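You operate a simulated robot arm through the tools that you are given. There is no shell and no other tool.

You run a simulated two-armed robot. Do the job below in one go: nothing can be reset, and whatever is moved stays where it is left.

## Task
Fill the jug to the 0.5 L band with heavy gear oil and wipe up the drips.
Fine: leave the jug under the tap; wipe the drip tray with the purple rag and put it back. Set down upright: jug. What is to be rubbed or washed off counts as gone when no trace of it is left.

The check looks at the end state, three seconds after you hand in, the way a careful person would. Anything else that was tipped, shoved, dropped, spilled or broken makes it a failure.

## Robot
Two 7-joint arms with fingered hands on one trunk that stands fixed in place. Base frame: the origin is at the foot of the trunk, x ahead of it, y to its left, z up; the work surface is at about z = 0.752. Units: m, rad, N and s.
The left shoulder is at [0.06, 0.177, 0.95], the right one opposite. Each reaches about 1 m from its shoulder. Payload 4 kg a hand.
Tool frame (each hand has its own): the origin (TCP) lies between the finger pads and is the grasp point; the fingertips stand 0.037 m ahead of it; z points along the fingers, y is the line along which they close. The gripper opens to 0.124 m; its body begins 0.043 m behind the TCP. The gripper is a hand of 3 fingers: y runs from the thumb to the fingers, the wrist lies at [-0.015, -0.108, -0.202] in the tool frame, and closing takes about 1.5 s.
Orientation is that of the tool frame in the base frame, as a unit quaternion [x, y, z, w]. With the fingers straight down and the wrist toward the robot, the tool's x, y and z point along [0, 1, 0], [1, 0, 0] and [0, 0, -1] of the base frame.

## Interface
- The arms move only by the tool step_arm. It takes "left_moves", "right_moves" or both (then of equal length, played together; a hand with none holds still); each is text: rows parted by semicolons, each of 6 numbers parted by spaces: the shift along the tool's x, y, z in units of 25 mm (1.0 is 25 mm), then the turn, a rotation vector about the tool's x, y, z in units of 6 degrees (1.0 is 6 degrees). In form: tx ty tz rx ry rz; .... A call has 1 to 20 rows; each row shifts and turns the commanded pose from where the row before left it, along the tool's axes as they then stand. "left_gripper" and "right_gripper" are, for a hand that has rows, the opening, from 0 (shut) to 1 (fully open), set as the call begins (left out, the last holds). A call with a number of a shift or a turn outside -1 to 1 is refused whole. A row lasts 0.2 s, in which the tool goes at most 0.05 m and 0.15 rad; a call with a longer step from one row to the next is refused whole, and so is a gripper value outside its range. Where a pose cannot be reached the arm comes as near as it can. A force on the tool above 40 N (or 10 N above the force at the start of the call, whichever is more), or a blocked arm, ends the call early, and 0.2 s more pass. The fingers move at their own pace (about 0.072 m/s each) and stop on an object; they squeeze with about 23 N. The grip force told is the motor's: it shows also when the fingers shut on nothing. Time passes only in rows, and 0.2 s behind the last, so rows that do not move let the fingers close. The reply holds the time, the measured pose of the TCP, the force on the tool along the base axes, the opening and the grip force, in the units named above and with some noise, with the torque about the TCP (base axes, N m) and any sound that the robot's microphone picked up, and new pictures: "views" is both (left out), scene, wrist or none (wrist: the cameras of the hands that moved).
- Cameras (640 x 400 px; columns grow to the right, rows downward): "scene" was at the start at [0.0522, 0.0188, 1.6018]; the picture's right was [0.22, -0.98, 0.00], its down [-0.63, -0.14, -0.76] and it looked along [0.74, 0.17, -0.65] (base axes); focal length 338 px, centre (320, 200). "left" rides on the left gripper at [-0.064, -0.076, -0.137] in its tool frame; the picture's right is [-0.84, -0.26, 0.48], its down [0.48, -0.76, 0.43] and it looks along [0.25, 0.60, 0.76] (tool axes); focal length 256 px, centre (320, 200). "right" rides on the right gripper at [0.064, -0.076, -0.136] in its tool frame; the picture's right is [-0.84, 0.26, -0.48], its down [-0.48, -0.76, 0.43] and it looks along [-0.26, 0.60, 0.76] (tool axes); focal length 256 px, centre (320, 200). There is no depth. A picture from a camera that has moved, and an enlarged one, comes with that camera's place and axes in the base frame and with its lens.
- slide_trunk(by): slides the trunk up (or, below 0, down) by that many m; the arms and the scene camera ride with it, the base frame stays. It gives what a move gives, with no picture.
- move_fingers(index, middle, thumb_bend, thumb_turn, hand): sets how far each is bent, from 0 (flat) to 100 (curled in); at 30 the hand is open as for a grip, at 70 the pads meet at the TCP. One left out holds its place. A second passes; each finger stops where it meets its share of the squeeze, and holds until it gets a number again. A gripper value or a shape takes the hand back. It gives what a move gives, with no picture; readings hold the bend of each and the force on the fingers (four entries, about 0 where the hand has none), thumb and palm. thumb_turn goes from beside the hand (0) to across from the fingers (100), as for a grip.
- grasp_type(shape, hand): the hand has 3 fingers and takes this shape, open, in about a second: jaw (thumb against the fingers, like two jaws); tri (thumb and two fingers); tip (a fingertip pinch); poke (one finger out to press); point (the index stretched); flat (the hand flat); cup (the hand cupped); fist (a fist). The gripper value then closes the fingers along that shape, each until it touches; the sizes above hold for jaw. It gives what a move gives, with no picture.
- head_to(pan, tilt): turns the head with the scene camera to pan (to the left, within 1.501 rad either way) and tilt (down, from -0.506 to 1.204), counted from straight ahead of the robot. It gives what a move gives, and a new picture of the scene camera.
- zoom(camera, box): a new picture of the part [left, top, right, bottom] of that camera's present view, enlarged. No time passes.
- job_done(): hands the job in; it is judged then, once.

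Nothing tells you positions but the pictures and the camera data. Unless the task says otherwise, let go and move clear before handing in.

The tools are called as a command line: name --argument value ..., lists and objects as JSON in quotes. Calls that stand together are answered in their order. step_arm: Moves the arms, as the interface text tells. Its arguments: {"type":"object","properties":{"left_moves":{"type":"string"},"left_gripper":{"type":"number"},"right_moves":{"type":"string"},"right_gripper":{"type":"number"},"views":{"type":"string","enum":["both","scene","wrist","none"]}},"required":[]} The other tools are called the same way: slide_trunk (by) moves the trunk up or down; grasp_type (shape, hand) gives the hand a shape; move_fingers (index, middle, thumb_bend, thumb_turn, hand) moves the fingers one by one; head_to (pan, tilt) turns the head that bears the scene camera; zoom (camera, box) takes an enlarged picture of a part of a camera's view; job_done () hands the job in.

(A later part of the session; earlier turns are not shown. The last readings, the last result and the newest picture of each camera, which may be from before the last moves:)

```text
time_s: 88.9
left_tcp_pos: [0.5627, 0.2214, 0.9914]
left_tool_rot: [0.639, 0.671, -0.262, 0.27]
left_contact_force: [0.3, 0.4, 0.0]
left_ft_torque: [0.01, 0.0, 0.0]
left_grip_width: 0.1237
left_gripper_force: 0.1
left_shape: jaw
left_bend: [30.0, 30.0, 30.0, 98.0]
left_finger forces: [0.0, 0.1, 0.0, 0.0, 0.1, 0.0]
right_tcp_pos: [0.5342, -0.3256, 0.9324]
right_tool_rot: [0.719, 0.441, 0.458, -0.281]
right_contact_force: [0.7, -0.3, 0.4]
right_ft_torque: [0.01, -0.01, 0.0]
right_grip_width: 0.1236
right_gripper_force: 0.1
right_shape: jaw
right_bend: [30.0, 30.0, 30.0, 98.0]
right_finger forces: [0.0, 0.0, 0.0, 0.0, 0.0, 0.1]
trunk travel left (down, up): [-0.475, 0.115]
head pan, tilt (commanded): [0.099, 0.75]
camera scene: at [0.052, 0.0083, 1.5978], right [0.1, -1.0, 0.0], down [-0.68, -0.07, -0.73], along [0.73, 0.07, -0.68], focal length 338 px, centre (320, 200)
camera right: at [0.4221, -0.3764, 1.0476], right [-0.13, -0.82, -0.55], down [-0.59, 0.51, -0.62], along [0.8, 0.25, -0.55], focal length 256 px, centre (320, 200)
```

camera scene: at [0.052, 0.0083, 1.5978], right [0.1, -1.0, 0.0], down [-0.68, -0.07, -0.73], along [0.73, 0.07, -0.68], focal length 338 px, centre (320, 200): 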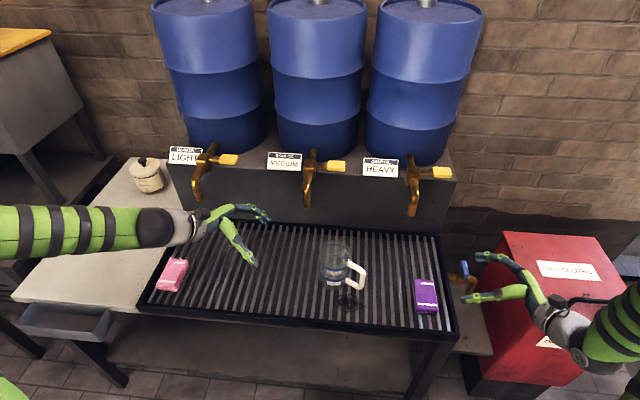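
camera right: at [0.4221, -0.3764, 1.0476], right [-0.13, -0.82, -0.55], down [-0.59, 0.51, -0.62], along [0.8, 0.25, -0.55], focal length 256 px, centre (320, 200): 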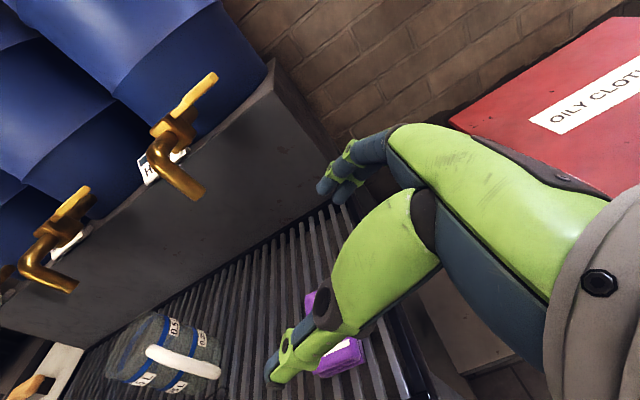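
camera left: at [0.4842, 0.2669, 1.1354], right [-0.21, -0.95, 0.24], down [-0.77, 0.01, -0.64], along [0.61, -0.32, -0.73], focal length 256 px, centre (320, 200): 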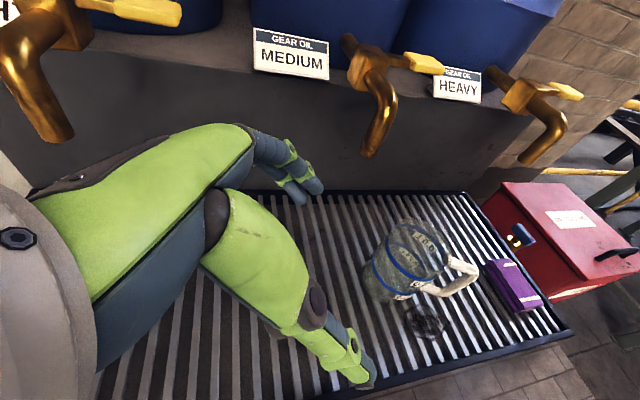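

I'll move left toward the handle, stopping about 10 cm short of it.

step_arm --right_moves "0.104 -0.414 0.896 0 0 0;0.104 -0.414 0.896 0 0 0;0.104 -0.414 0.896 0 0 0;0.104 -0.414 0.896 0 0 0;0.104 -0.414 0.896 0 0 0;0.104 -0.414 0.896 0 0 0;0.104 -0.414 0.896 0 0 0;0.104 -0.414 0.896 0 0 0;0 0 0 0 0 0" --right_gripper 1 --views "both"

zoom --camera "right" --box '[100, 200, 420, 400]'

zoom --camera "scene" --box '[290, 220, 450, 320]'

```text
time_s: 90.9
left_tcp_pos: [0.5631, 0.2221, 0.9918]
left_tool_rot: [0.639, 0.671, -0.263, 0.27]
left_contact_force: [-0.5, 0.4, -0.5]
left_ft_torque: [-0.03, -0.03, -0.02]
left_grip_width: 0.1237
left_gripper_force: 0.1
left_shape: jaw
left_bend: [30.0, 30.0, 30.0, 98.0]
left_finger forces: [0.0, 0.1, 0.0, 0.0, 0.1, 0.0]
right_tcp_pos: [0.5382, -0.1349, 0.8772]
right_tool_rot: [0.719, 0.44, 0.459, -0.281]
right_contact_force: [0.7, -0.2, -0.9]
right_ft_torque: [0.01, 0.01, 0.01]
right_grip_width: 0.1236
right_gripper_force: 0.0
right_shape: jaw
right_bend: [30.0, 30.0, 30.0, 98.0]
right_finger forces: [0.0, 0.1, 0.0, 0.0, 0.1, 0.1]
trunk travel left (down, up): [-0.475, 0.115]
head pan, tilt (commanded): [0.099, 0.75]
camera scene: at [0.0521, 0.0082, 1.5978], right [0.1, -1.0, 0.0], down [-0.68, -0.07, -0.73], along [0.73, 0.07, -0.68], focal length 338 px, centre (320, 200)
camera right: at [0.4263, -0.1866, 0.992], right [-0.13, -0.82, -0.55], down [-0.59, 0.51, -0.62], along [0.8, 0.25, -0.55], focal length 256 px, centre (320, 200)
```

scene: 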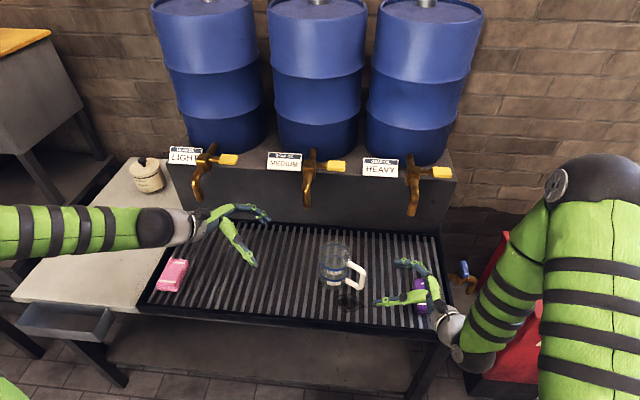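
right: 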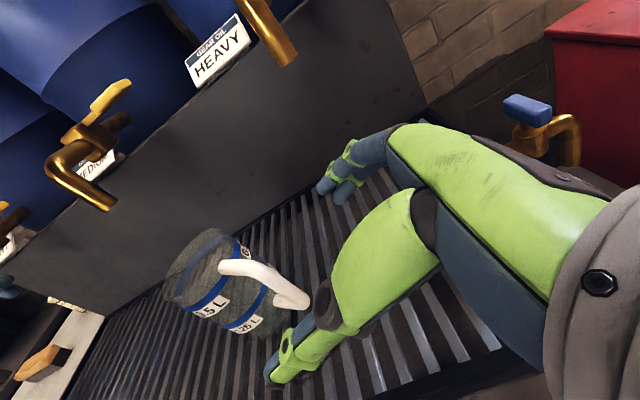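

```text
2.00 times, centred on (260, 300) of right
camera zoom: at [0.4263, -0.1866, 0.992], right [-0.13, -0.82, -0.55], down [-0.59, 0.51, -0.62], along [0.8, 0.25, -0.55], focal length 512 px, centre (440, 0)
```

zoom: 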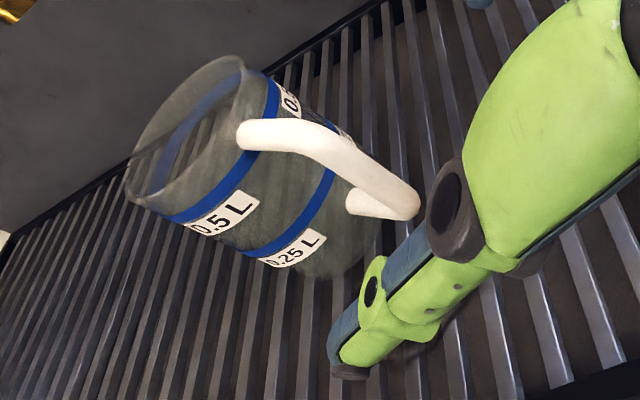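

```text
4.00 times, centred on (370, 270) of scene
camera zoom: at [0.0521, 0.0082, 1.5978], right [0.1, -1.0, 0.0], down [-0.68, -0.07, -0.73], along [0.73, 0.07, -0.68], focal length 1354 px, centre (120, -80)
```

zoom: 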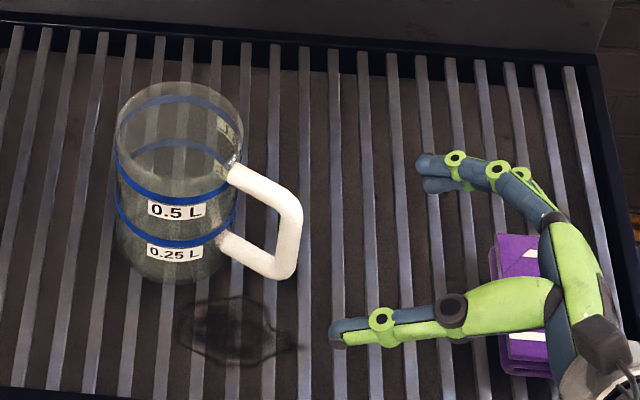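

The right hand is lined up with the handle, whose outer bar is at about (0.580, −0.054) with z from 0.78 to 0.85. I'll advance until the bar lies between thumb and fingers.

step_arm --right_moves "-0.129 0 0.863 0 0 0;-0.129 0 0.863 0 0 0;-0.129 0 0.863 0 0 0;-0.129 0 0.863 0 0 0;-0.129 0 0.863 0 0 0;0 0 0 0 0 0" --right_gripper 1 --views "none"

zoom --camera "right" --box '[100, 200, 420, 400]'

zoom --camera "scene" --box '[290, 220, 450, 320]'

```text
time_s: 92.3
left_tcp_pos: [0.5639, 0.2218, 0.9907]
left_tool_rot: [0.639, 0.671, -0.262, 0.27]
left_contact_force: [-0.8, 0.2, 0.0]
left_ft_torque: [0.0, 0.0, 0.02]
left_grip_width: 0.1237
left_gripper_force: 0.1
left_shape: jaw
left_bend: [30.0, 30.0, 30.0, 98.0]
left_finger forces: [0.1, 0.0, 0.0, 0.0, 0.1, 0.1]
right_tcp_pos: [0.5796, -0.052, 0.8167]
right_tool_rot: [0.719, 0.44, 0.458, -0.281]
right_contact_force: [0.1, 0.5, 0.3]
right_ft_torque: [0.01, -0.01, 0.01]
right_grip_width: 0.1237
right_gripper_force: 0.0
right_shape: jaw
right_bend: [30.0, 30.0, 30.0, 98.0]
right_finger forces: [0.0, 0.0, 0.0, 0.0, 0.0, 0.1]
trunk travel left (down, up): [-0.475, 0.115]
head pan, tilt (commanded): [0.099, 0.75]
```

```text
2.00 times, centred on (260, 300) of right
camera zoom: at [0.4684, -0.1044, 0.9317], right [-0.13, -0.82, -0.55], down [-0.59, 0.51, -0.62], along [0.8, 0.25, -0.55], focal length 512 px, centre (440, 0)
```

zoom: 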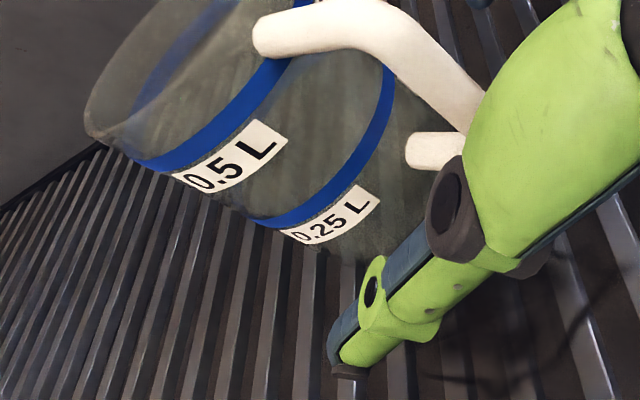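

```text
4.00 times, centred on (370, 270) of scene
camera zoom: at [0.0521, 0.0086, 1.5978], right [0.1, -0.99, 0.0], down [-0.68, -0.07, -0.73], along [0.73, 0.07, -0.68], focal length 1354 px, centre (120, -80)
```

zoom: 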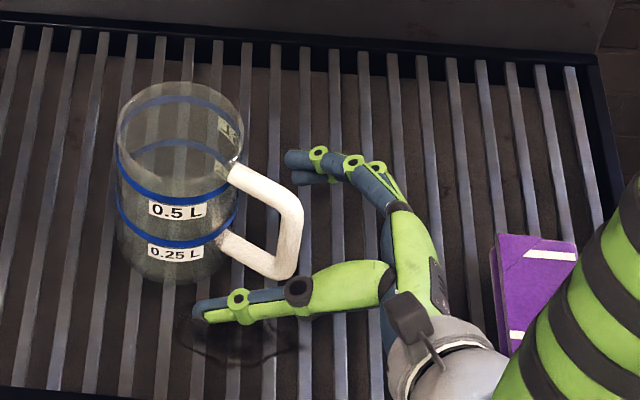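

The handle bar sits right at the grasp point. Closing the right hand on it.

step_arm --right_moves "0 0 0 0 0 0;0 0 0 0 0 0;0 0 0 0 0 0;0 0 0 0 0 0;0 0 0 0 0 0;0 0 0 0 0 0;0 0 0 0 0 0;0 0 0 0 0 0;0 0 0 0 0 0" --right_gripper 0 --views "none"

zoom --camera "right" --box '[100, 200, 420, 400]'

zoom --camera "scene" --box '[290, 220, 450, 320]'

```text
time_s: 94.3
left_tcp_pos: [0.5613, 0.2217, 0.9916]
left_tool_rot: [0.639, 0.671, -0.263, 0.27]
left_contact_force: [0.1, -0.1, 0.7]
left_ft_torque: [-0.01, 0.0, -0.01]
left_grip_width: 0.1236
left_gripper_force: 0.1
left_shape: jaw
left_bend: [30.0, 30.0, 30.0, 98.0]
left_finger forces: [0.0, 0.1, 0.0, 0.0, 0.1, 0.0]
right_tcp_pos: [0.5788, -0.0534, 0.8173]
right_tool_rot: [0.72, 0.44, 0.458, -0.28]
right_contact_force: [0.5, 0.9, 0.1]
right_ft_torque: [0.04, 0.06, -0.04]
right_grip_width: 0.0
right_gripper_force: 23.2
right_shape: jaw
right_bend: [70.0, 71.0, 67.0, 100.0]
right_finger forces: [11.5, 0.0, 0.1, 0.0, 12.7, 0.1]
trunk travel left (down, up): [-0.475, 0.115]
head pan, tilt (commanded): [0.099, 0.75]
```

```text
2.00 times, centred on (260, 300) of right
camera zoom: at [0.4682, -0.105, 0.9317], right [-0.13, -0.82, -0.55], down [-0.59, 0.51, -0.62], along [0.8, 0.25, -0.55], focal length 512 px, centre (440, 0)
```

zoom: 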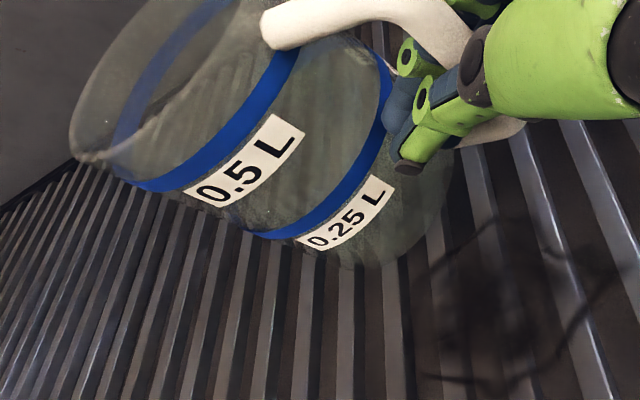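

```text
4.00 times, centred on (370, 270) of scene
camera zoom: at [0.0521, 0.0083, 1.5978], right [0.1, -1.0, 0.0], down [-0.68, -0.07, -0.73], along [0.73, 0.07, -0.68], focal length 1354 px, centre (120, -80)
```

zoom: 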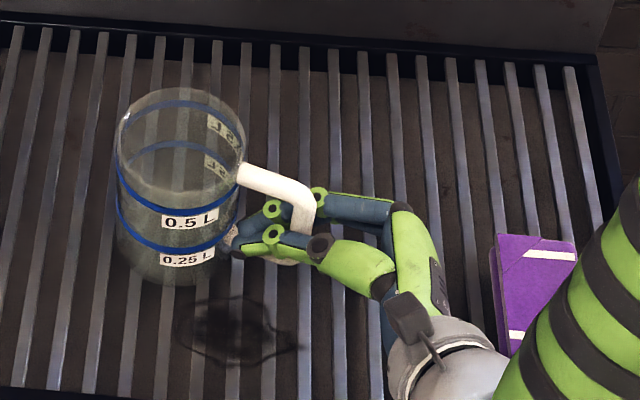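

The fingertips met ahead of the bar (width 0), so the handle is only loosely caged and the jug turned slightly. I'll open and back off to regrip with the bar between the pads.

step_arm --right_moves "0 0 0 0 0 0;0 0 0 0 0 0;0 0 0 0 0 0;0 0 0 0 0 0;0 0 0 0 0 0;0 0 0 0 0 0;0 0 0 0 0 0;0 0 0 0 0 0" --right_gripper 0.6 --views "none"

zoom --camera "right" --box '[160, 200, 400, 400]'

zoom --camera "scene" --box '[310, 230, 410, 300]'

```text
time_s: 96.1
left_tcp_pos: [0.5631, 0.2217, 0.9912]
left_tool_rot: [0.639, 0.671, -0.263, 0.27]
left_contact_force: [-0.1, 0.1, 0.6]
left_ft_torque: [0.0, -0.03, 0.0]
left_grip_width: 0.1236
left_gripper_force: 0.0
left_shape: jaw
left_bend: [30.0, 30.0, 30.0, 98.0]
left_finger forces: [0.0, 0.1, 0.0, 0.0, 0.1, 0.0]
right_tcp_pos: [0.5814, -0.0529, 0.8169]
right_tool_rot: [0.72, 0.44, 0.458, -0.281]
right_contact_force: [-0.8, -0.2, -0.3]
right_ft_torque: [-0.02, 0.02, -0.03]
right_grip_width: 0.0741
right_gripper_force: 0.0
right_shape: jaw
right_bend: [38.0, 42.0, 53.0, 99.0]
right_finger forces: [0.1, 0.0, 0.0, 0.1, 0.0, 0.0]
trunk travel left (down, up): [-0.475, 0.115]
head pan, tilt (commanded): [0.099, 0.75]
```

```text
2.00 times, centred on (280, 300) of right
camera zoom: at [0.4682, -0.1051, 0.9317], right [-0.13, -0.82, -0.55], down [-0.59, 0.51, -0.62], along [0.8, 0.25, -0.55], focal length 512 px, centre (400, 0)
```

zoom: 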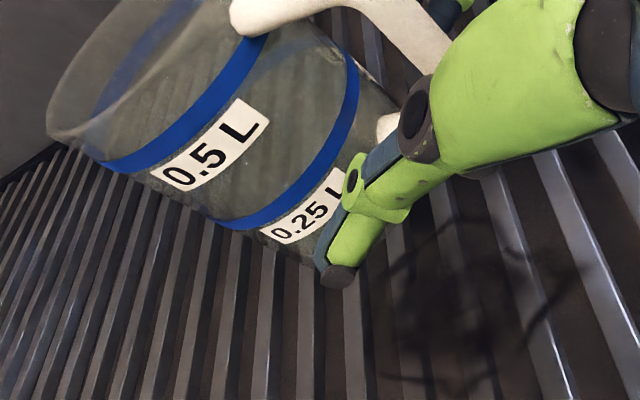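

```text
5.71 times, centred on (360, 265) of scene
camera zoom: at [0.0521, 0.0083, 1.5978], right [0.1, -1.0, 0.0], down [-0.68, -0.07, -0.73], along [0.73, 0.07, -0.68], focal length 1934 px, centre (91, -171)
```

zoom: 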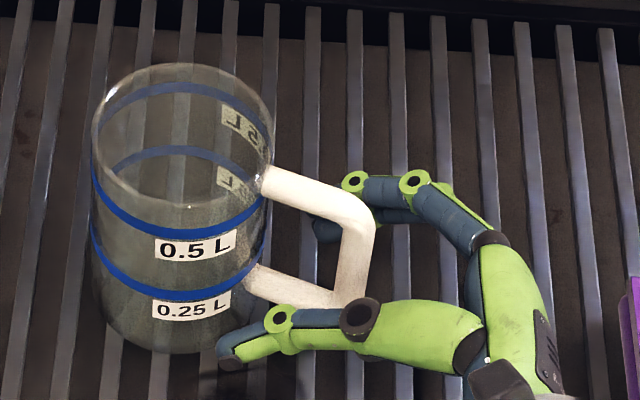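

The bar slides toward the palm when squeezed, so a handle pinch won't hold. A body grip is firmer, but the jug needs to be about 4–5 cm further right for the right hand. The left hand can do that with a level grip, since the handle now points away from it. First I'll back the right hand off.

step_arm --right_moves "0 0 0 0 0 0;0 0 0 0 0 0;0 0 -0.5 0 0 0;0 0 -0.9 0 0 0;0 0 -0.9 0 0 0;0 0 -0.9 0 0 0;0 0 -0.9 0 0 0;0.3 0 -0.9 0 0 0;0.6 0 -0.7 0 0 0;0.6 0 -0.7 0 0 0;0.6 0 -0.7 0 0 0" --right_gripper 1 --views "scene"

zoom --camera "scene" --box '[290, 220, 450, 320]'

```text
time_s: 98.5
left_tcp_pos: [0.5628, 0.2205, 0.9908]
left_tool_rot: [0.639, 0.672, -0.262, 0.268]
left_contact_force: [0.0, -1.0, 0.3]
left_ft_torque: [-0.01, 0.0, 0.0]
left_grip_width: 0.1237
left_gripper_force: 0.1
left_shape: jaw
left_bend: [30.0, 30.0, 30.0, 98.0]
left_finger forces: [0.0, 0.0, 0.0, 0.0, 0.0, 0.0]
right_tcp_pos: [0.5169, -0.1776, 0.9388]
right_tool_rot: [0.719, 0.441, 0.458, -0.281]
right_contact_force: [-0.4, -0.2, 0.9]
right_ft_torque: [-0.02, 0.02, 0.02]
right_grip_width: 0.1236
right_gripper_force: 0.0
right_shape: jaw
right_bend: [30.0, 30.0, 30.0, 98.0]
right_finger forces: [0.0, 0.0, 0.0, 0.0, 0.1, 0.0]
trunk travel left (down, up): [-0.475, 0.115]
head pan, tilt (commanded): [0.099, 0.75]
camera scene: at [0.0516, 0.0083, 1.5978], right [0.1, -0.99, 0.0], down [-0.68, -0.07, -0.73], along [0.73, 0.07, -0.68], focal length 338 px, centre (320, 200)
```

scene: 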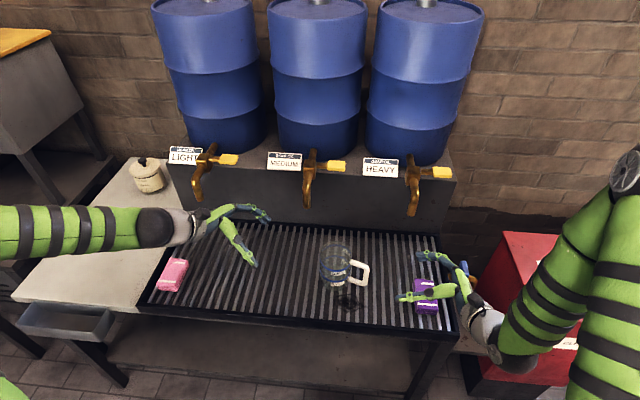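

```text
4.00 times, centred on (370, 270) of scene
camera zoom: at [0.0516, 0.0083, 1.5978], right [0.1, -0.99, 0.0], down [-0.68, -0.07, -0.73], along [0.73, 0.07, -0.68], focal length 1354 px, centre (120, -80)
```

zoom: 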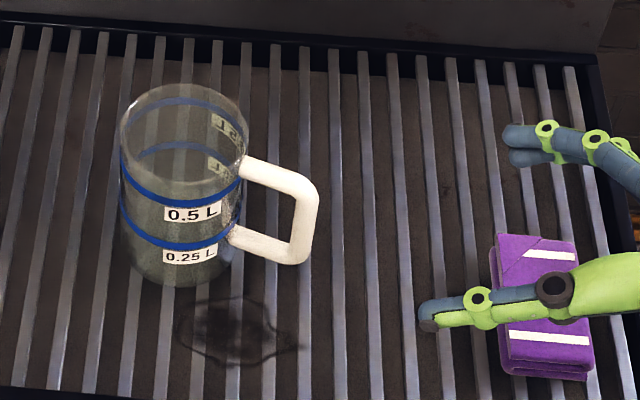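

The jug is standing steady. I'll set the left hand nearly level, pointing right, and bring it to the left side of the jug.

step_arm --left_moves "0 0 0 0 -1 0;0 0 0 0 -1 0;0 0 0 0 -1 0;0 0 0 0 -1 0;0 0 0 0 -1 0;0 0 0 0 -1 0;0 0 0 0 -0.3 0;0.775 0.209 0.45 0 0 0;0.775 0.209 0.45 0 0 0;0.775 0.209 0.45 0 0 0;0.775 0.209 0.45 0 0 0;0.775 0.209 0.45 0 0 0;0.775 0.209 0.45 0 0 0;0.775 0.209 0.45 0 0 0;0.775 0.209 0.45 0 0 0;0 0 0 0 0 0" --left_gripper 1 --views "both"

zoom --camera "scene" --box '[240, 210, 400, 310]'

```text
time_s: 101.9
left_tcp_pos: [0.6068, 0.1567, 0.8257]
left_tool_rot: [0.52, 0.547, -0.455, 0.473]
left_contact_force: [-0.3, 0.3, -0.1]
left_ft_torque: [0.03, 0.03, 0.0]
left_grip_width: 0.1238
left_gripper_force: 0.1
left_shape: jaw
left_bend: [30.0, 30.0, 30.0, 98.0]
left_finger forces: [0.1, 0.1, 0.0, 0.0, 0.0, 0.0]
right_tcp_pos: [0.5172, -0.1771, 0.939]
right_tool_rot: [0.719, 0.44, 0.458, -0.282]
right_contact_force: [0.2, 0.9, -0.1]
right_ft_torque: [0.02, 0.0, 0.0]
right_grip_width: 0.1238
right_gripper_force: 0.1
right_shape: jaw
right_bend: [30.0, 30.0, 30.0, 98.0]
right_finger forces: [0.0, 0.0, 0.0, 0.1, 0.0, 0.0]
trunk travel left (down, up): [-0.475, 0.115]
head pan, tilt (commanded): [0.099, 0.75]
camera scene: at [0.0521, 0.0083, 1.5978], right [0.1, -0.99, 0.0], down [-0.68, -0.07, -0.73], along [0.73, 0.07, -0.68], focal length 338 px, centre (320, 200)
camera left: at [0.5243, 0.278, 0.9096], right [-0.22, -0.61, 0.76], down [-0.75, -0.4, -0.53], along [0.63, -0.69, -0.36], focal length 256 px, centre (320, 200)
```

scene: 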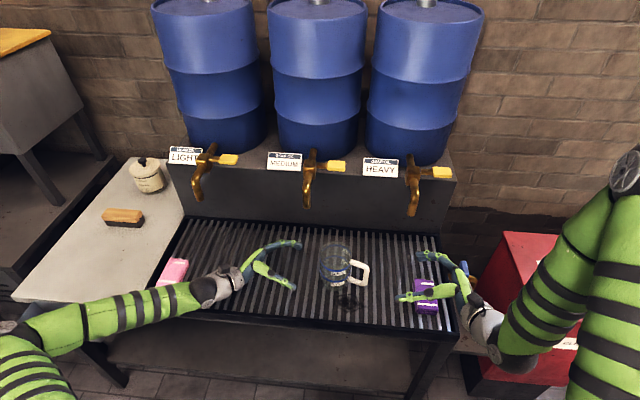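
left: 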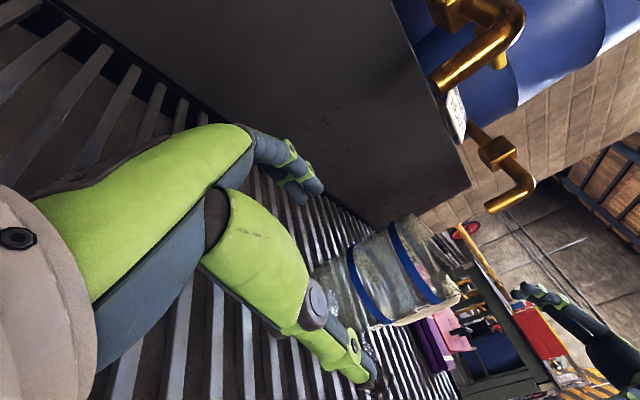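

```text
4.00 times, centred on (320, 260) of scene
camera zoom: at [0.0521, 0.0083, 1.5978], right [0.1, -0.99, 0.0], down [-0.68, -0.07, -0.73], along [0.73, 0.07, -0.68], focal length 1354 px, centre (320, -40)
```

zoom: 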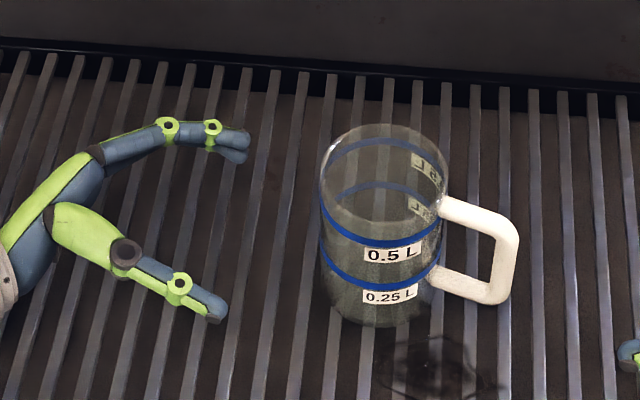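

The left claw is level and aimed at the jug. I'll advance around it.

step_arm --left_moves "-0.113 0 0.807 0 0 0;-0.113 0 0.807 0 0 0;-0.113 0 0.807 0 0 0;-0.113 0 0.807 0 0 0;-0.113 0 0.807 0 0 0;-0.113 0 0.807 0 0 0;0 0 0 0 0 0" --left_gripper 1 --views "none"

zoom --camera "scene" --box '[240, 210, 400, 310]'

```text
time_s: 103.5
left_tcp_pos: [0.6092, 0.0357, 0.827]
left_tool_rot: [0.52, 0.547, -0.455, 0.472]
left_contact_force: [0.4, 0.5, 0.6]
left_ft_torque: [0.02, -0.01, 0.01]
left_grip_width: 0.1236
left_gripper_force: 0.1
left_shape: jaw
left_bend: [30.0, 30.0, 30.0, 98.0]
left_finger forces: [0.0, 0.0, 0.0, 0.0, 0.1, 0.0]
right_tcp_pos: [0.5182, -0.1758, 0.9377]
right_tool_rot: [0.719, 0.44, 0.459, -0.28]
right_contact_force: [-0.3, -0.3, -1.0]
right_ft_torque: [0.01, 0.0, 0.01]
right_grip_width: 0.1236
right_gripper_force: 0.0
right_shape: jaw
right_bend: [30.0, 30.0, 30.0, 98.0]
right_finger forces: [0.1, 0.0, 0.0, 0.0, 0.0, 0.0]
trunk travel left (down, up): [-0.475, 0.115]
head pan, tilt (commanded): [0.099, 0.75]
```

```text
4.00 times, centred on (320, 260) of scene
camera zoom: at [0.0522, 0.0082, 1.5978], right [0.1, -0.99, 0.0], down [-0.68, -0.07, -0.73], along [0.73, 0.07, -0.68], focal length 1354 px, centre (320, -40)
```

zoom: 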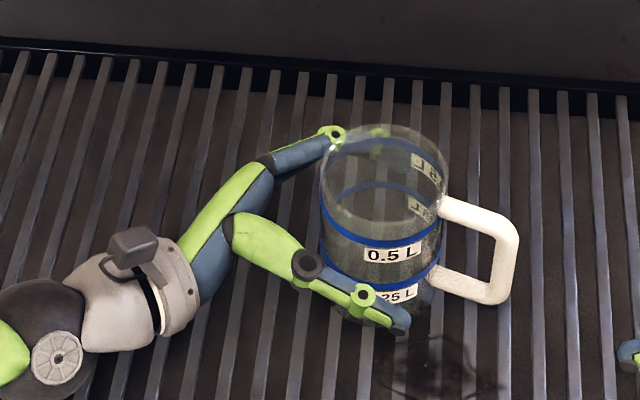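

The jug sits well inside the claw. Closing.

step_arm --left_moves "0 0 0 0 0 0;0 0 0 0 0 0;0 0 0 0 0 0;0 0 0 0 0 0;0 0 0 0 0 0;0 0 0 0 0 0;0 0 0 0 0 0;0 0 0 0 0 0" --left_gripper 0.4 --views "none"

zoom --camera "scene" --box '[240, 210, 400, 310]'

```text
time_s: 105.3
left_tcp_pos: [0.61, 0.0351, 0.8259]
left_tool_rot: [0.519, 0.547, -0.456, 0.473]
left_contact_force: [-0.1, 1.9, 0.0]
left_ft_torque: [-0.05, -0.07, 0.0]
left_grip_width: 0.0898
left_gripper_force: 22.9
left_shape: jaw
left_bend: [36.0, 39.0, 2.0, 99.0]
left_finger forces: [15.6, 7.9, 0.0, 0.0, 24.6, 0.1]
right_tcp_pos: [0.5174, -0.1772, 0.9382]
right_tool_rot: [0.719, 0.441, 0.458, -0.28]
right_contact_force: [0.3, -0.5, 0.0]
right_ft_torque: [0.0, 0.03, 0.04]
right_grip_width: 0.1238
right_gripper_force: 0.2
right_shape: jaw
right_bend: [30.0, 30.0, 30.0, 98.0]
right_finger forces: [0.1, 0.0, 0.0, 0.0, 0.0, 0.0]
trunk travel left (down, up): [-0.475, 0.115]
head pan, tilt (commanded): [0.099, 0.75]
```

```text
4.00 times, centred on (320, 260) of scene
camera zoom: at [0.052, 0.0083, 1.5978], right [0.1, -1.0, 0.0], down [-0.68, -0.07, -0.73], along [0.73, 0.07, -0.68], focal length 1354 px, centre (320, -40)
```

zoom: 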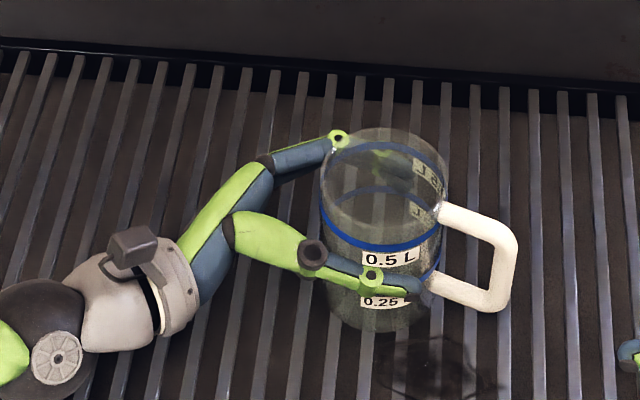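

Firm grip (0.090). I'll lift 20 mm and carry right to the limit.

step_arm --left_moves "-0.4 0 -0.056 0 0 0;-0.4 0 -0.056 0 0 0;-0.11 0.1 0.79 0 0 0;-0.11 0.1 0.79 0 0 0;-0.11 0.1 0.79 0 0 0;-0.11 0.1 0.79 0 0 0;0 0 0 0 0 0" --views "none"

zoom --camera "scene" --box '[260, 200, 460, 320]'

```text
time_s: 106.9
left_tcp_pos: [0.5993, 0.0053, 0.8708]
left_tool_rot: [0.52, 0.547, -0.455, 0.472]
left_contact_force: [0.0, -0.1, -2.2]
left_ft_torque: [0.01, -0.03, 0.01]
left_grip_width: 0.0899
left_gripper_force: 23.4
left_shape: jaw
left_bend: [36.0, 39.0, 2.0, 99.0]
left_finger forces: [15.5, 8.2, 0.1, 0.1, 24.2, 0.0]
left hand out of reach, approached as far as the arm can: row 3, 4, 5, 6
right_tcp_pos: [0.5175, -0.177, 0.9386]
right_tool_rot: [0.719, 0.441, 0.458, -0.281]
right_contact_force: [0.1, -0.4, 0.6]
right_ft_torque: [-0.02, 0.03, 0.0]
right_grip_width: 0.1238
right_gripper_force: 0.0
right_shape: jaw
right_bend: [30.0, 30.0, 30.0, 98.0]
right_finger forces: [0.1, 0.0, 0.0, 0.1, 0.1, 0.1]
trunk travel left (down, up): [-0.475, 0.115]
head pan, tilt (commanded): [0.099, 0.75]
```

```text
3.20 times, centred on (360, 260) of scene
camera zoom: at [0.0522, 0.0083, 1.5978], right [0.1, -1.0, 0.0], down [-0.68, -0.07, -0.73], along [0.73, 0.07, -0.68], focal length 1083 px, centre (192, 8)
```

zoom: 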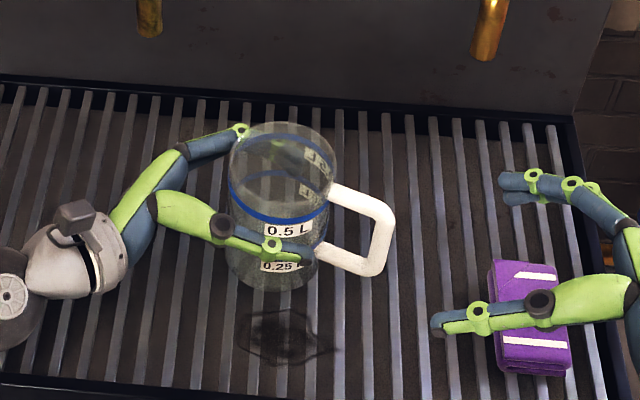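

The left arm stopped with the jug at about (0.602, −0.010). With the right hand turned a bit more this should now be reachable from the right. I'll shift it forward off the stain area and lower it.

step_arm --left_moves "0.2 0.6 0.05 0 0 0;0.2 0.6 0.05 0 0 0;0.3 0 0.04 0 0 0;0 0 0 0 0 0" --views "none"

zoom --camera "scene" --box '[260, 200, 460, 320]'

```text
time_s: 107.9
left_tcp_pos: [0.62, 0.0208, 0.859]
left_tool_rot: [0.519, 0.548, -0.455, 0.473]
left_contact_force: [1.3, 0.4, -3.0]
left_ft_torque: [0.03, 0.0, -0.03]
left_grip_width: 0.0899
left_gripper_force: 22.6
left_shape: jaw
left_bend: [36.0, 39.0, 2.0, 99.0]
left_finger forces: [15.3, 8.2, 0.0, 0.1, 24.0, 0.0]
left hand out of reach, approached as far as the arm can: row 1, 2
right_tcp_pos: [0.5179, -0.1761, 0.9385]
right_tool_rot: [0.719, 0.441, 0.458, -0.281]
right_contact_force: [0.1, 0.2, -0.2]
right_ft_torque: [0.0, 0.0, 0.04]
right_grip_width: 0.1235
right_gripper_force: 0.0
right_shape: jaw
right_bend: [30.0, 30.0, 30.0, 98.0]
right_finger forces: [0.0, 0.0, 0.1, 0.0, 0.0, 0.0]
trunk travel left (down, up): [-0.475, 0.115]
head pan, tilt (commanded): [0.099, 0.75]
```

```text
3.20 times, centred on (360, 260) of scene
camera zoom: at [0.0522, 0.0083, 1.5978], right [0.1, -1.0, 0.0], down [-0.68, -0.07, -0.73], along [0.73, 0.07, -0.68], focal length 1083 px, centre (192, 8)
```

zoom: 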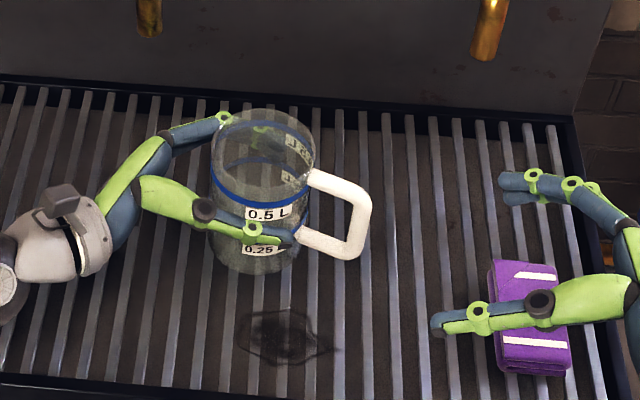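

Moving forward cost some y. I'll turn the hand about 18° clockwise, which puts the wrist further left of the jug, and move right again.

step_arm --left_moves "0 0 0.2 0.99 0 0.139;0 0 0.4 0.99 0 0.139;0 0.2 0.6 0.99 0 0.139;-0.1 0.25 0.7 0 0 0;-0.1 0.25 0.7 0 0 0;0 0 0 0 0 0" --views "none"

zoom --camera "scene" --box '[260, 200, 460, 320]'

```text
time_s: 109.3
left_tcp_pos: [0.587, 0.0055, 0.8815]
left_tool_rot: [0.598, 0.459, -0.524, 0.396]
left_contact_force: [0.8, 0.3, -2.2]
left_ft_torque: [0.06, 0.04, 0.03]
left_grip_width: 0.0898
left_gripper_force: 22.9
left_shape: jaw
left_bend: [36.0, 39.0, 2.0, 99.0]
left_finger forces: [15.1, 8.1, 0.0, 0.0, 23.9, 0.1]
left hand out of reach, approached as far as the arm can: row 1, 2, 3, 4, 5
right_tcp_pos: [0.5173, -0.1779, 0.9379]
right_tool_rot: [0.719, 0.441, 0.458, -0.281]
right_contact_force: [-0.4, -0.2, 0.1]
right_ft_torque: [0.01, 0.01, -0.01]
right_grip_width: 0.1238
right_gripper_force: 0.0
right_shape: jaw
right_bend: [30.0, 30.0, 30.0, 98.0]
right_finger forces: [0.1, 0.0, 0.0, 0.1, 0.0, 0.1]
trunk travel left (down, up): [-0.475, 0.115]
head pan, tilt (commanded): [0.099, 0.75]
```

```text
3.20 times, centred on (360, 260) of scene
camera zoom: at [0.0522, 0.0083, 1.5978], right [0.1, -1.0, 0.0], down [-0.68, -0.07, -0.73], along [0.73, 0.07, -0.68], focal length 1083 px, centre (192, 8)
```

zoom: 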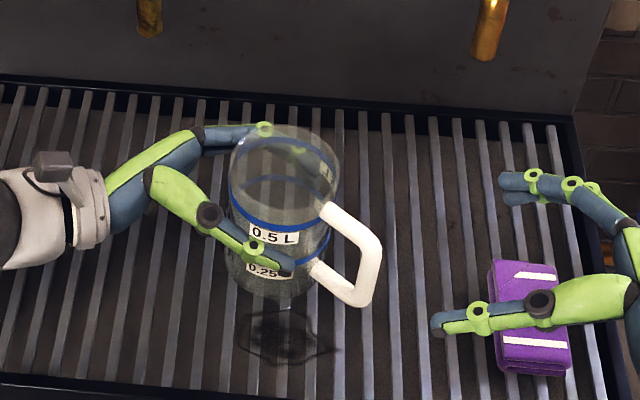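

Turning didn't help, so the handover will be in the air: the left hand holds the jug low and the right hand takes it high. For that the left must grip lower, so I'll set the jug down clear of the stain and regrip.

step_arm --left_moves "0 0 -0.3 -0.99 0 -0.139;0 0 -0.3 -0.99 0 -0.139;0 0.4 -0.2 -0.99 0 -0.139;0.1 0.5 -0.2 0 0 0;0.2 0.5 0 0 0 0;0 0 0 0 0 0" --views "none"

zoom --camera "scene" --box '[260, 200, 460, 320]'

```text
time_s: 110.7
left_tcp_pos: [0.6257, 0.0279, 0.8779]
left_tool_rot: [0.52, 0.547, -0.455, 0.473]
left_contact_force: [-0.5, 0.3, -1.1]
left_ft_torque: [0.05, 0.03, -0.01]
left_grip_width: 0.0901
left_gripper_force: 22.8
left_shape: jaw
left_bend: [36.0, 39.0, 2.0, 99.0]
left_finger forces: [14.8, 8.0, 0.0, 0.1, 23.5, 0.0]
right_tcp_pos: [0.5174, -0.177, 0.938]
right_tool_rot: [0.719, 0.441, 0.459, -0.281]
right_contact_force: [-0.8, -0.2, -0.3]
right_ft_torque: [0.01, 0.03, -0.02]
right_grip_width: 0.1234
right_gripper_force: 0.2
right_shape: jaw
right_bend: [30.0, 30.0, 30.0, 98.0]
right_finger forces: [0.1, 0.0, 0.1, 0.1, 0.0, 0.0]
trunk travel left (down, up): [-0.475, 0.115]
head pan, tilt (commanded): [0.099, 0.75]
```

```text
3.20 times, centred on (360, 260) of scene
camera zoom: at [0.0523, 0.0082, 1.5978], right [0.1, -1.0, 0.0], down [-0.68, -0.07, -0.73], along [0.73, 0.07, -0.68], focal length 1083 px, centre (192, 8)
```

zoom: 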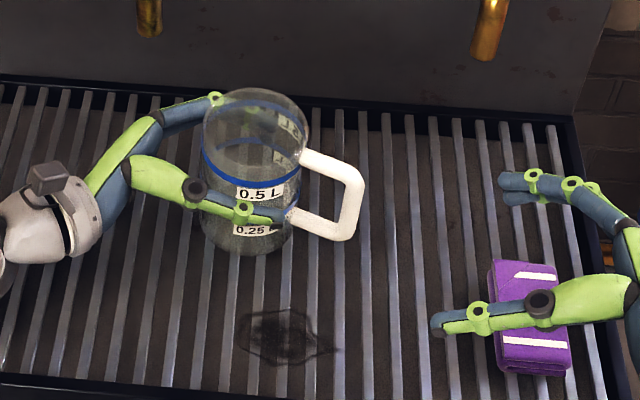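

Now I'll lower it to the tray.

step_arm --left_moves "0.6 0 0.084 0 0 0;0.6 0 0.084 0 0 0;0.5 0 0.07 0 0 0;0.2 0 0.028 0 0 0;0.06 0 0.008 0 0 0;0 0 0 0 0 0" --views "none"

```text
time_s: 112.1
left_tcp_pos: [0.6221, 0.0373, 0.8317]
left_tool_rot: [0.52, 0.547, -0.455, 0.473]
left_contact_force: [0.5, -0.3, -2.8]
left_ft_torque: [0.03, 0.0, 0.04]
left_grip_width: 0.0901
left_gripper_force: 23.2
left_shape: jaw
left_bend: [36.0, 39.0, 2.0, 99.0]
left_finger forces: [14.7, 8.0, 0.1, 0.1, 23.4, 0.1]
left hand out of reach, approached as far as the arm can: row 3
right_tcp_pos: [0.5168, -0.1784, 0.9386]
right_tool_rot: [0.72, 0.44, 0.458, -0.28]
right_contact_force: [-0.3, 0.0, 0.8]
right_ft_torque: [0.0, 0.03, 0.01]
right_grip_width: 0.1237
right_gripper_force: 0.1
right_shape: jaw
right_bend: [30.0, 30.0, 30.0, 98.0]
right_finger forces: [0.0, 0.1, 0.0, 0.0, 0.0, 0.1]
trunk travel left (down, up): [-0.475, 0.115]
head pan, tilt (commanded): [0.099, 0.75]
```

step_arm --left_moves "0.15 0 0.02 0 0 0;0.06 0 0.008 0 0 0;0 0 0 0 0 0" --views "none"

```text
time_s: 112.9
left_tcp_pos: [0.6201, 0.04, 0.8288]
left_tool_rot: [0.52, 0.548, -0.456, 0.471]
left_contact_force: [0.0, -0.2, -1.8]
left_ft_torque: [0.01, 0.04, -0.02]
left_grip_width: 0.0901
left_gripper_force: 23.0
left_shape: jaw
left_bend: [36.0, 39.0, 2.0, 99.0]
left_finger forces: [14.7, 8.0, 0.0, 0.0, 23.5, 0.1]
left hand out of reach, approached as far as the arm can: row 1
right_tcp_pos: [0.517, -0.1763, 0.9388]
right_tool_rot: [0.719, 0.441, 0.458, -0.281]
right_contact_force: [-0.9, 0.1, -0.4]
right_ft_torque: [0.0, -0.03, 0.01]
right_grip_width: 0.1238
right_gripper_force: 0.0
right_shape: jaw
right_bend: [30.0, 30.0, 30.0, 98.0]
right_finger forces: [0.0, 0.0, 0.0, 0.0, 0.1, 0.0]
trunk travel left (down, up): [-0.475, 0.115]
head pan, tilt (commanded): [0.099, 0.75]
```

step_arm --left_moves "0.1 0 0.014 0 0 0;0.06 0 0.008 0 0 0;0 0 0 0 0 0" --views "none"

```text
time_s: 113.7
left_tcp_pos: [0.6211, 0.0402, 0.8263]
left_tool_rot: [0.52, 0.547, -0.455, 0.472]
left_contact_force: [-0.2, -1.0, -1.5]
left_ft_torque: [0.08, 0.0, -0.02]
left_grip_width: 0.0899
left_gripper_force: 22.7
left_shape: jaw
left_bend: [36.0, 39.0, 2.0, 99.0]
left_finger forces: [14.8, 8.0, 0.0, 0.0, 23.4, 0.0]
right_tcp_pos: [0.5172, -0.1773, 0.9377]
right_tool_rot: [0.719, 0.441, 0.458, -0.28]
right_contact_force: [0.9, 0.0, -0.4]
right_ft_torque: [-0.02, -0.01, 0.0]
right_grip_width: 0.1238
right_gripper_force: 0.0
right_shape: jaw
right_bend: [30.0, 30.0, 30.0, 98.0]
right_finger forces: [0.0, 0.1, 0.1, 0.0, 0.0, 0.0]
trunk travel left (down, up): [-0.475, 0.115]
head pan, tilt (commanded): [0.099, 0.75]
```

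step_arm --left_moves "0.05 0 0.007 0 0 0;0 0 0 0 0 0" --views "none"

```text
time_s: 114.3
left_tcp_pos: [0.6187, 0.0416, 0.8268]
left_tool_rot: [0.52, 0.548, -0.455, 0.472]
left_contact_force: [1.4, 0.1, 1.3]
left_ft_torque: [-0.06, -0.01, 0.08]
left_grip_width: 0.0901
left_gripper_force: 22.8
left_shape: jaw
left_bend: [36.0, 39.0, 2.0, 99.0]
left_finger forces: [15.2, 8.1, 0.0, 0.1, 23.2, 0.1]
left hand out of reach, approached as far as the arm can: row 1
right_tcp_pos: [0.5167, -0.1774, 0.9398]
right_tool_rot: [0.719, 0.441, 0.458, -0.281]
right_contact_force: [-0.3, -0.3, 0.4]
right_ft_torque: [0.03, -0.03, 0.0]
right_grip_width: 0.1237
right_gripper_force: 0.0
right_shape: jaw
right_bend: [30.0, 30.0, 30.0, 98.0]
right_finger forces: [0.1, 0.0, 0.0, 0.1, 0.0, 0.0]
trunk travel left (down, up): [-0.475, 0.115]
head pan, tilt (commanded): [0.099, 0.75]
```

It's touching. The arm is near its limit here though, so before regripping lower I'll shift the jug 3 cm left to a comfortable spot.

step_arm --left_moves "-0.25 0 -0.035 0 0 0;-0.08 0 -0.6 0 0 0;-0.08 0 -0.6 0 0 0;0.2 0 0.028 0 0 0;0.1 0 0.014 0 0 0;0.06 0 0 0 0 0;0 0 0 0 0 0" --views "none"

```text
time_s: 115.9
left_tcp_pos: [0.6182, 0.0707, 0.8303]
left_tool_rot: [0.52, 0.547, -0.455, 0.473]
left_contact_force: [0.7, 0.9, -2.1]
left_ft_torque: [0.06, 0.02, 0.02]
left_grip_width: 0.0902
left_gripper_force: 23.3
left_shape: jaw
left_bend: [36.0, 39.0, 2.0, 99.0]
left_finger forces: [14.8, 8.0, 0.0, 0.0, 23.6, 0.0]
right_tcp_pos: [0.5176, -0.1768, 0.9395]
right_tool_rot: [0.719, 0.441, 0.457, -0.281]
right_contact_force: [-0.4, 0.6, -0.2]
right_ft_torque: [0.02, 0.03, -0.02]
right_grip_width: 0.1238
right_gripper_force: 0.0
right_shape: jaw
right_bend: [30.0, 30.0, 30.0, 98.0]
right_finger forces: [0.0, 0.0, 0.0, 0.1, 0.0, 0.0]
trunk travel left (down, up): [-0.475, 0.115]
head pan, tilt (commanded): [0.099, 0.75]
```

step_arm --left_moves "0.12 0 0.017 0 0 0;0.05 0 0.007 0 0 0;0 0 0 0 0 0" --views "none"

```text
time_s: 116.7
left_tcp_pos: [0.6181, 0.0701, 0.8267]
left_tool_rot: [0.52, 0.547, -0.454, 0.473]
left_contact_force: [-0.3, 0.3, 0.5]
left_ft_torque: [0.0, 0.02, 0.01]
left_grip_width: 0.09
left_gripper_force: 23.2
left_shape: jaw
left_bend: [36.0, 39.0, 2.0, 99.0]
left_finger forces: [14.9, 7.9, 0.1, 0.0, 23.4, 0.0]
right_tcp_pos: [0.5175, -0.177, 0.9393]
right_tool_rot: [0.719, 0.44, 0.458, -0.281]
right_contact_force: [0.3, -0.2, -0.5]
right_ft_torque: [-0.01, 0.01, -0.01]
right_grip_width: 0.1238
right_gripper_force: 0.1
right_shape: jaw
right_bend: [30.0, 30.0, 30.0, 98.0]
right_finger forces: [0.0, 0.0, 0.0, 0.1, 0.0, 0.0]
trunk travel left (down, up): [-0.475, 0.115]
head pan, tilt (commanded): [0.099, 0.75]
```

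The jug rests on the tray at about y=0.056. I'll open, lower the hand 26 mm and close again for a low grip.

step_arm --left_moves "0 0 0 0 0 0;0 0 0 0 0 0;0 0 0 0 0 0;0 0 0 0 0 0;0.35 -0.1 0.05 0 0 0;0.35 -0.1 0.05 0 0 0;0.34 0 0.05 0 0 0;0 0 0 0 0 0" --left_gripper 1 --views "none"

zoom --camera "scene" --box '[240, 210, 400, 310]'

```text
time_s: 118.5
left_tcp_pos: [0.6128, 0.0697, 0.7991]
left_tool_rot: [0.519, 0.548, -0.455, 0.473]
left_contact_force: [-0.1, -0.1, -0.1]
left_ft_torque: [-0.02, 0.0, -0.03]
left_grip_width: 0.1235
left_gripper_force: 0.1
left_shape: jaw
left_bend: [30.0, 30.0, 30.0, 98.0]
left_finger forces: [0.0, 0.0, 0.1, 0.1, 0.0, 0.0]
right_tcp_pos: [0.5172, -0.1769, 0.9382]
right_tool_rot: [0.719, 0.441, 0.459, -0.281]
right_contact_force: [0.1, -0.4, -0.2]
right_ft_torque: [-0.03, 0.01, 0.02]
right_grip_width: 0.1236
right_gripper_force: 0.0
right_shape: jaw
right_bend: [30.0, 30.0, 30.0, 98.0]
right_finger forces: [0.0, 0.0, 0.0, 0.0, 0.1, 0.0]
trunk travel left (down, up): [-0.475, 0.115]
head pan, tilt (commanded): [0.099, 0.75]
```

```text
4.00 times, centred on (320, 260) of scene
camera zoom: at [0.0521, 0.0082, 1.5978], right [0.1, -1.0, 0.0], down [-0.68, -0.07, -0.73], along [0.73, 0.07, -0.68], focal length 1354 px, centre (320, -40)
```

zoom: 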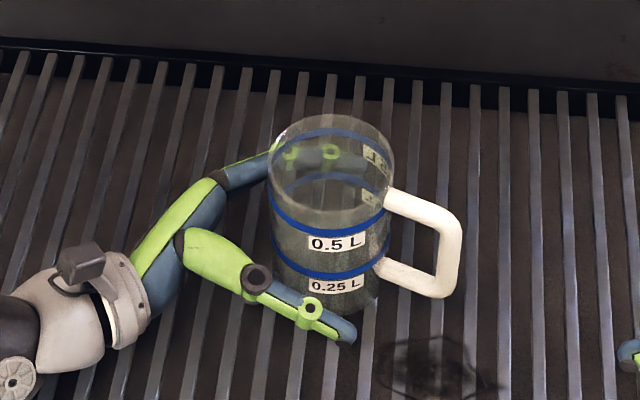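

step_arm --left_moves "0 0 0 0 0 0;0 0 0 0 0 0;0 0 0 0 0 0;0 0 0 0 0 0;0 0 0 0 0 0;0 0 0 0 0 0;0 0 0 0 0 0;0 0 0 0 0 0" --left_gripper 0.4 --views "none"

step_arm --left_moves "-0.5 0 -0.07 0 0 0;-0.5 0 -0.07 0 0 0;-0.5 0 -0.07 0 0 0;0 0 0 0 0 0" --views "none"

zoom --camera "scene" --box '[240, 210, 400, 310]'

```text
time_s: 120.3
left_tcp_pos: [0.6134, 0.0694, 0.8011]
left_tool_rot: [0.52, 0.547, -0.455, 0.472]
left_contact_force: [-0.5, 0.4, 0.2]
left_ft_torque: [-0.04, -0.04, -0.01]
left_grip_width: 0.0897
left_gripper_force: 23.3
left_shape: jaw
left_bend: [36.0, 39.0, 5.0, 99.0]
left_finger forces: [15.2, 8.2, 0.0, 0.0, 24.2, 0.0]
right_tcp_pos: [0.5169, -0.1769, 0.9394]
right_tool_rot: [0.719, 0.441, 0.458, -0.281]
right_contact_force: [0.0, 0.3, 0.0]
right_ft_torque: [-0.04, 0.0, -0.01]
right_grip_width: 0.1237
right_gripper_force: 0.0
right_shape: jaw
right_bend: [30.0, 30.0, 30.0, 98.0]
right_finger forces: [0.0, 0.0, 0.0, 0.0, 0.0, 0.0]
trunk travel left (down, up): [-0.475, 0.115]
head pan, tilt (commanded): [0.099, 0.75]
```

```text
time_s: 121.3
left_tcp_pos: [0.6121, 0.0695, 0.8378]
left_tool_rot: [0.519, 0.547, -0.455, 0.473]
left_contact_force: [-0.2, 0.8, -1.7]
left_ft_torque: [0.1, 0.0, -0.01]
left_grip_width: 0.0897
left_gripper_force: 22.9
left_shape: jaw
left_bend: [36.0, 39.0, 5.0, 99.0]
left_finger forces: [15.3, 8.5, 0.0, 0.0, 23.9, 0.0]
right_tcp_pos: [0.5175, -0.1768, 0.9385]
right_tool_rot: [0.719, 0.441, 0.459, -0.281]
right_contact_force: [-0.5, -0.4, -0.3]
right_ft_torque: [-0.01, 0.01, -0.02]
right_grip_width: 0.1236
right_gripper_force: 0.0
right_shape: jaw
right_bend: [30.0, 30.0, 30.0, 98.0]
right_finger forces: [0.0, 0.1, 0.0, 0.1, 0.0, 0.1]
trunk travel left (down, up): [-0.475, 0.115]
head pan, tilt (commanded): [0.099, 0.75]
```

```text
4.00 times, centred on (320, 260) of scene
camera zoom: at [0.0522, 0.0083, 1.5978], right [0.1, -1.0, 0.0], down [-0.68, -0.07, -0.73], along [0.73, 0.07, -0.68], focal length 1354 px, centre (320, -40)
```

zoom: 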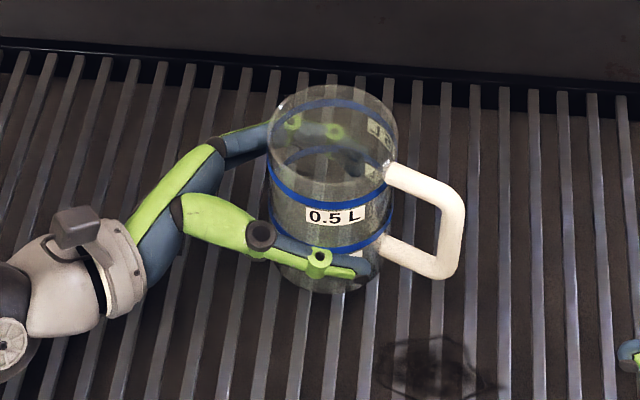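

The jug is held low and firmly. Next I'll move the right hand away to the right and reorient it (45° down, pointing left) for the takeover.

step_arm --right_moves "0.29 0.465 -0.726 0 0 0;0.29 0.465 -0.726 0 0 0;0.29 0.465 -0.726 0 0 0;0.29 0.465 -0.726 0 0 0;0.29 0.465 -0.726 0 0 0;0.29 0.465 -0.726 0 0 0;0.29 0.465 -0.726 0 0 0;0 0 0 0.906 0 -0.423;0 0 0 0.906 0 -0.423;0 0 0 0.906 0 -0.423;0 0 0 0.906 0 -0.423;0 0 0 0.453 0 -0.212;0 0 0 0 -1 0;0 0 0 0 -1 0;0 0 0 0 -1 0;0 0 0 0 -0.33 0;0 0 0 0 0 0" --right_gripper 1 --views "scene"

```text
time_s: 124.9
left_tcp_pos: [0.6133, 0.0695, 0.8366]
left_tool_rot: [0.52, 0.547, -0.455, 0.473]
left_contact_force: [0.2, 0.4, -2.5]
left_ft_torque: [0.04, -0.02, 0.05]
left_grip_width: 0.09
left_gripper_force: 23.1
left_shape: jaw
left_bend: [36.0, 39.0, 5.0, 99.0]
left_finger forces: [15.3, 8.5, 0.1, 0.0, 23.9, 0.0]
right_tcp_pos: [0.5469, -0.297, 1.0387]
right_tool_rot: [0.653, 0.653, 0.271, -0.27]
right_contact_force: [-0.6, -0.2, -0.5]
right_ft_torque: [-0.02, -0.05, -0.02]
right_grip_width: 0.124
right_gripper_force: 0.2
right_shape: jaw
right_bend: [30.0, 30.0, 30.0, 98.0]
right_finger forces: [0.1, 0.1, 0.0, 0.1, 0.0, 0.1]
trunk travel left (down, up): [-0.475, 0.115]
head pan, tilt (commanded): [0.099, 0.75]
camera scene: at [0.0523, 0.0082, 1.5978], right [0.1, -1.0, 0.0], down [-0.68, -0.07, -0.73], along [0.73, 0.07, -0.68], focal length 338 px, centre (320, 200)
```

scene: 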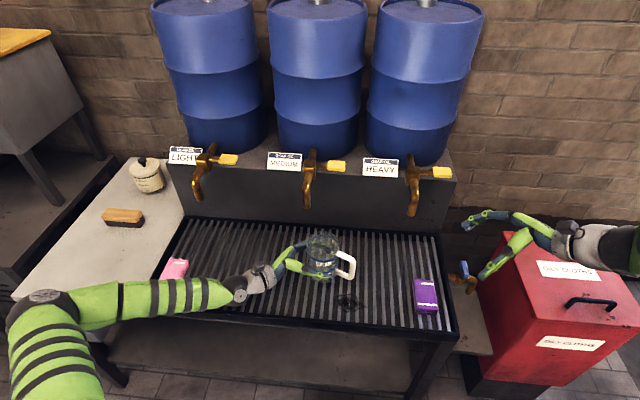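

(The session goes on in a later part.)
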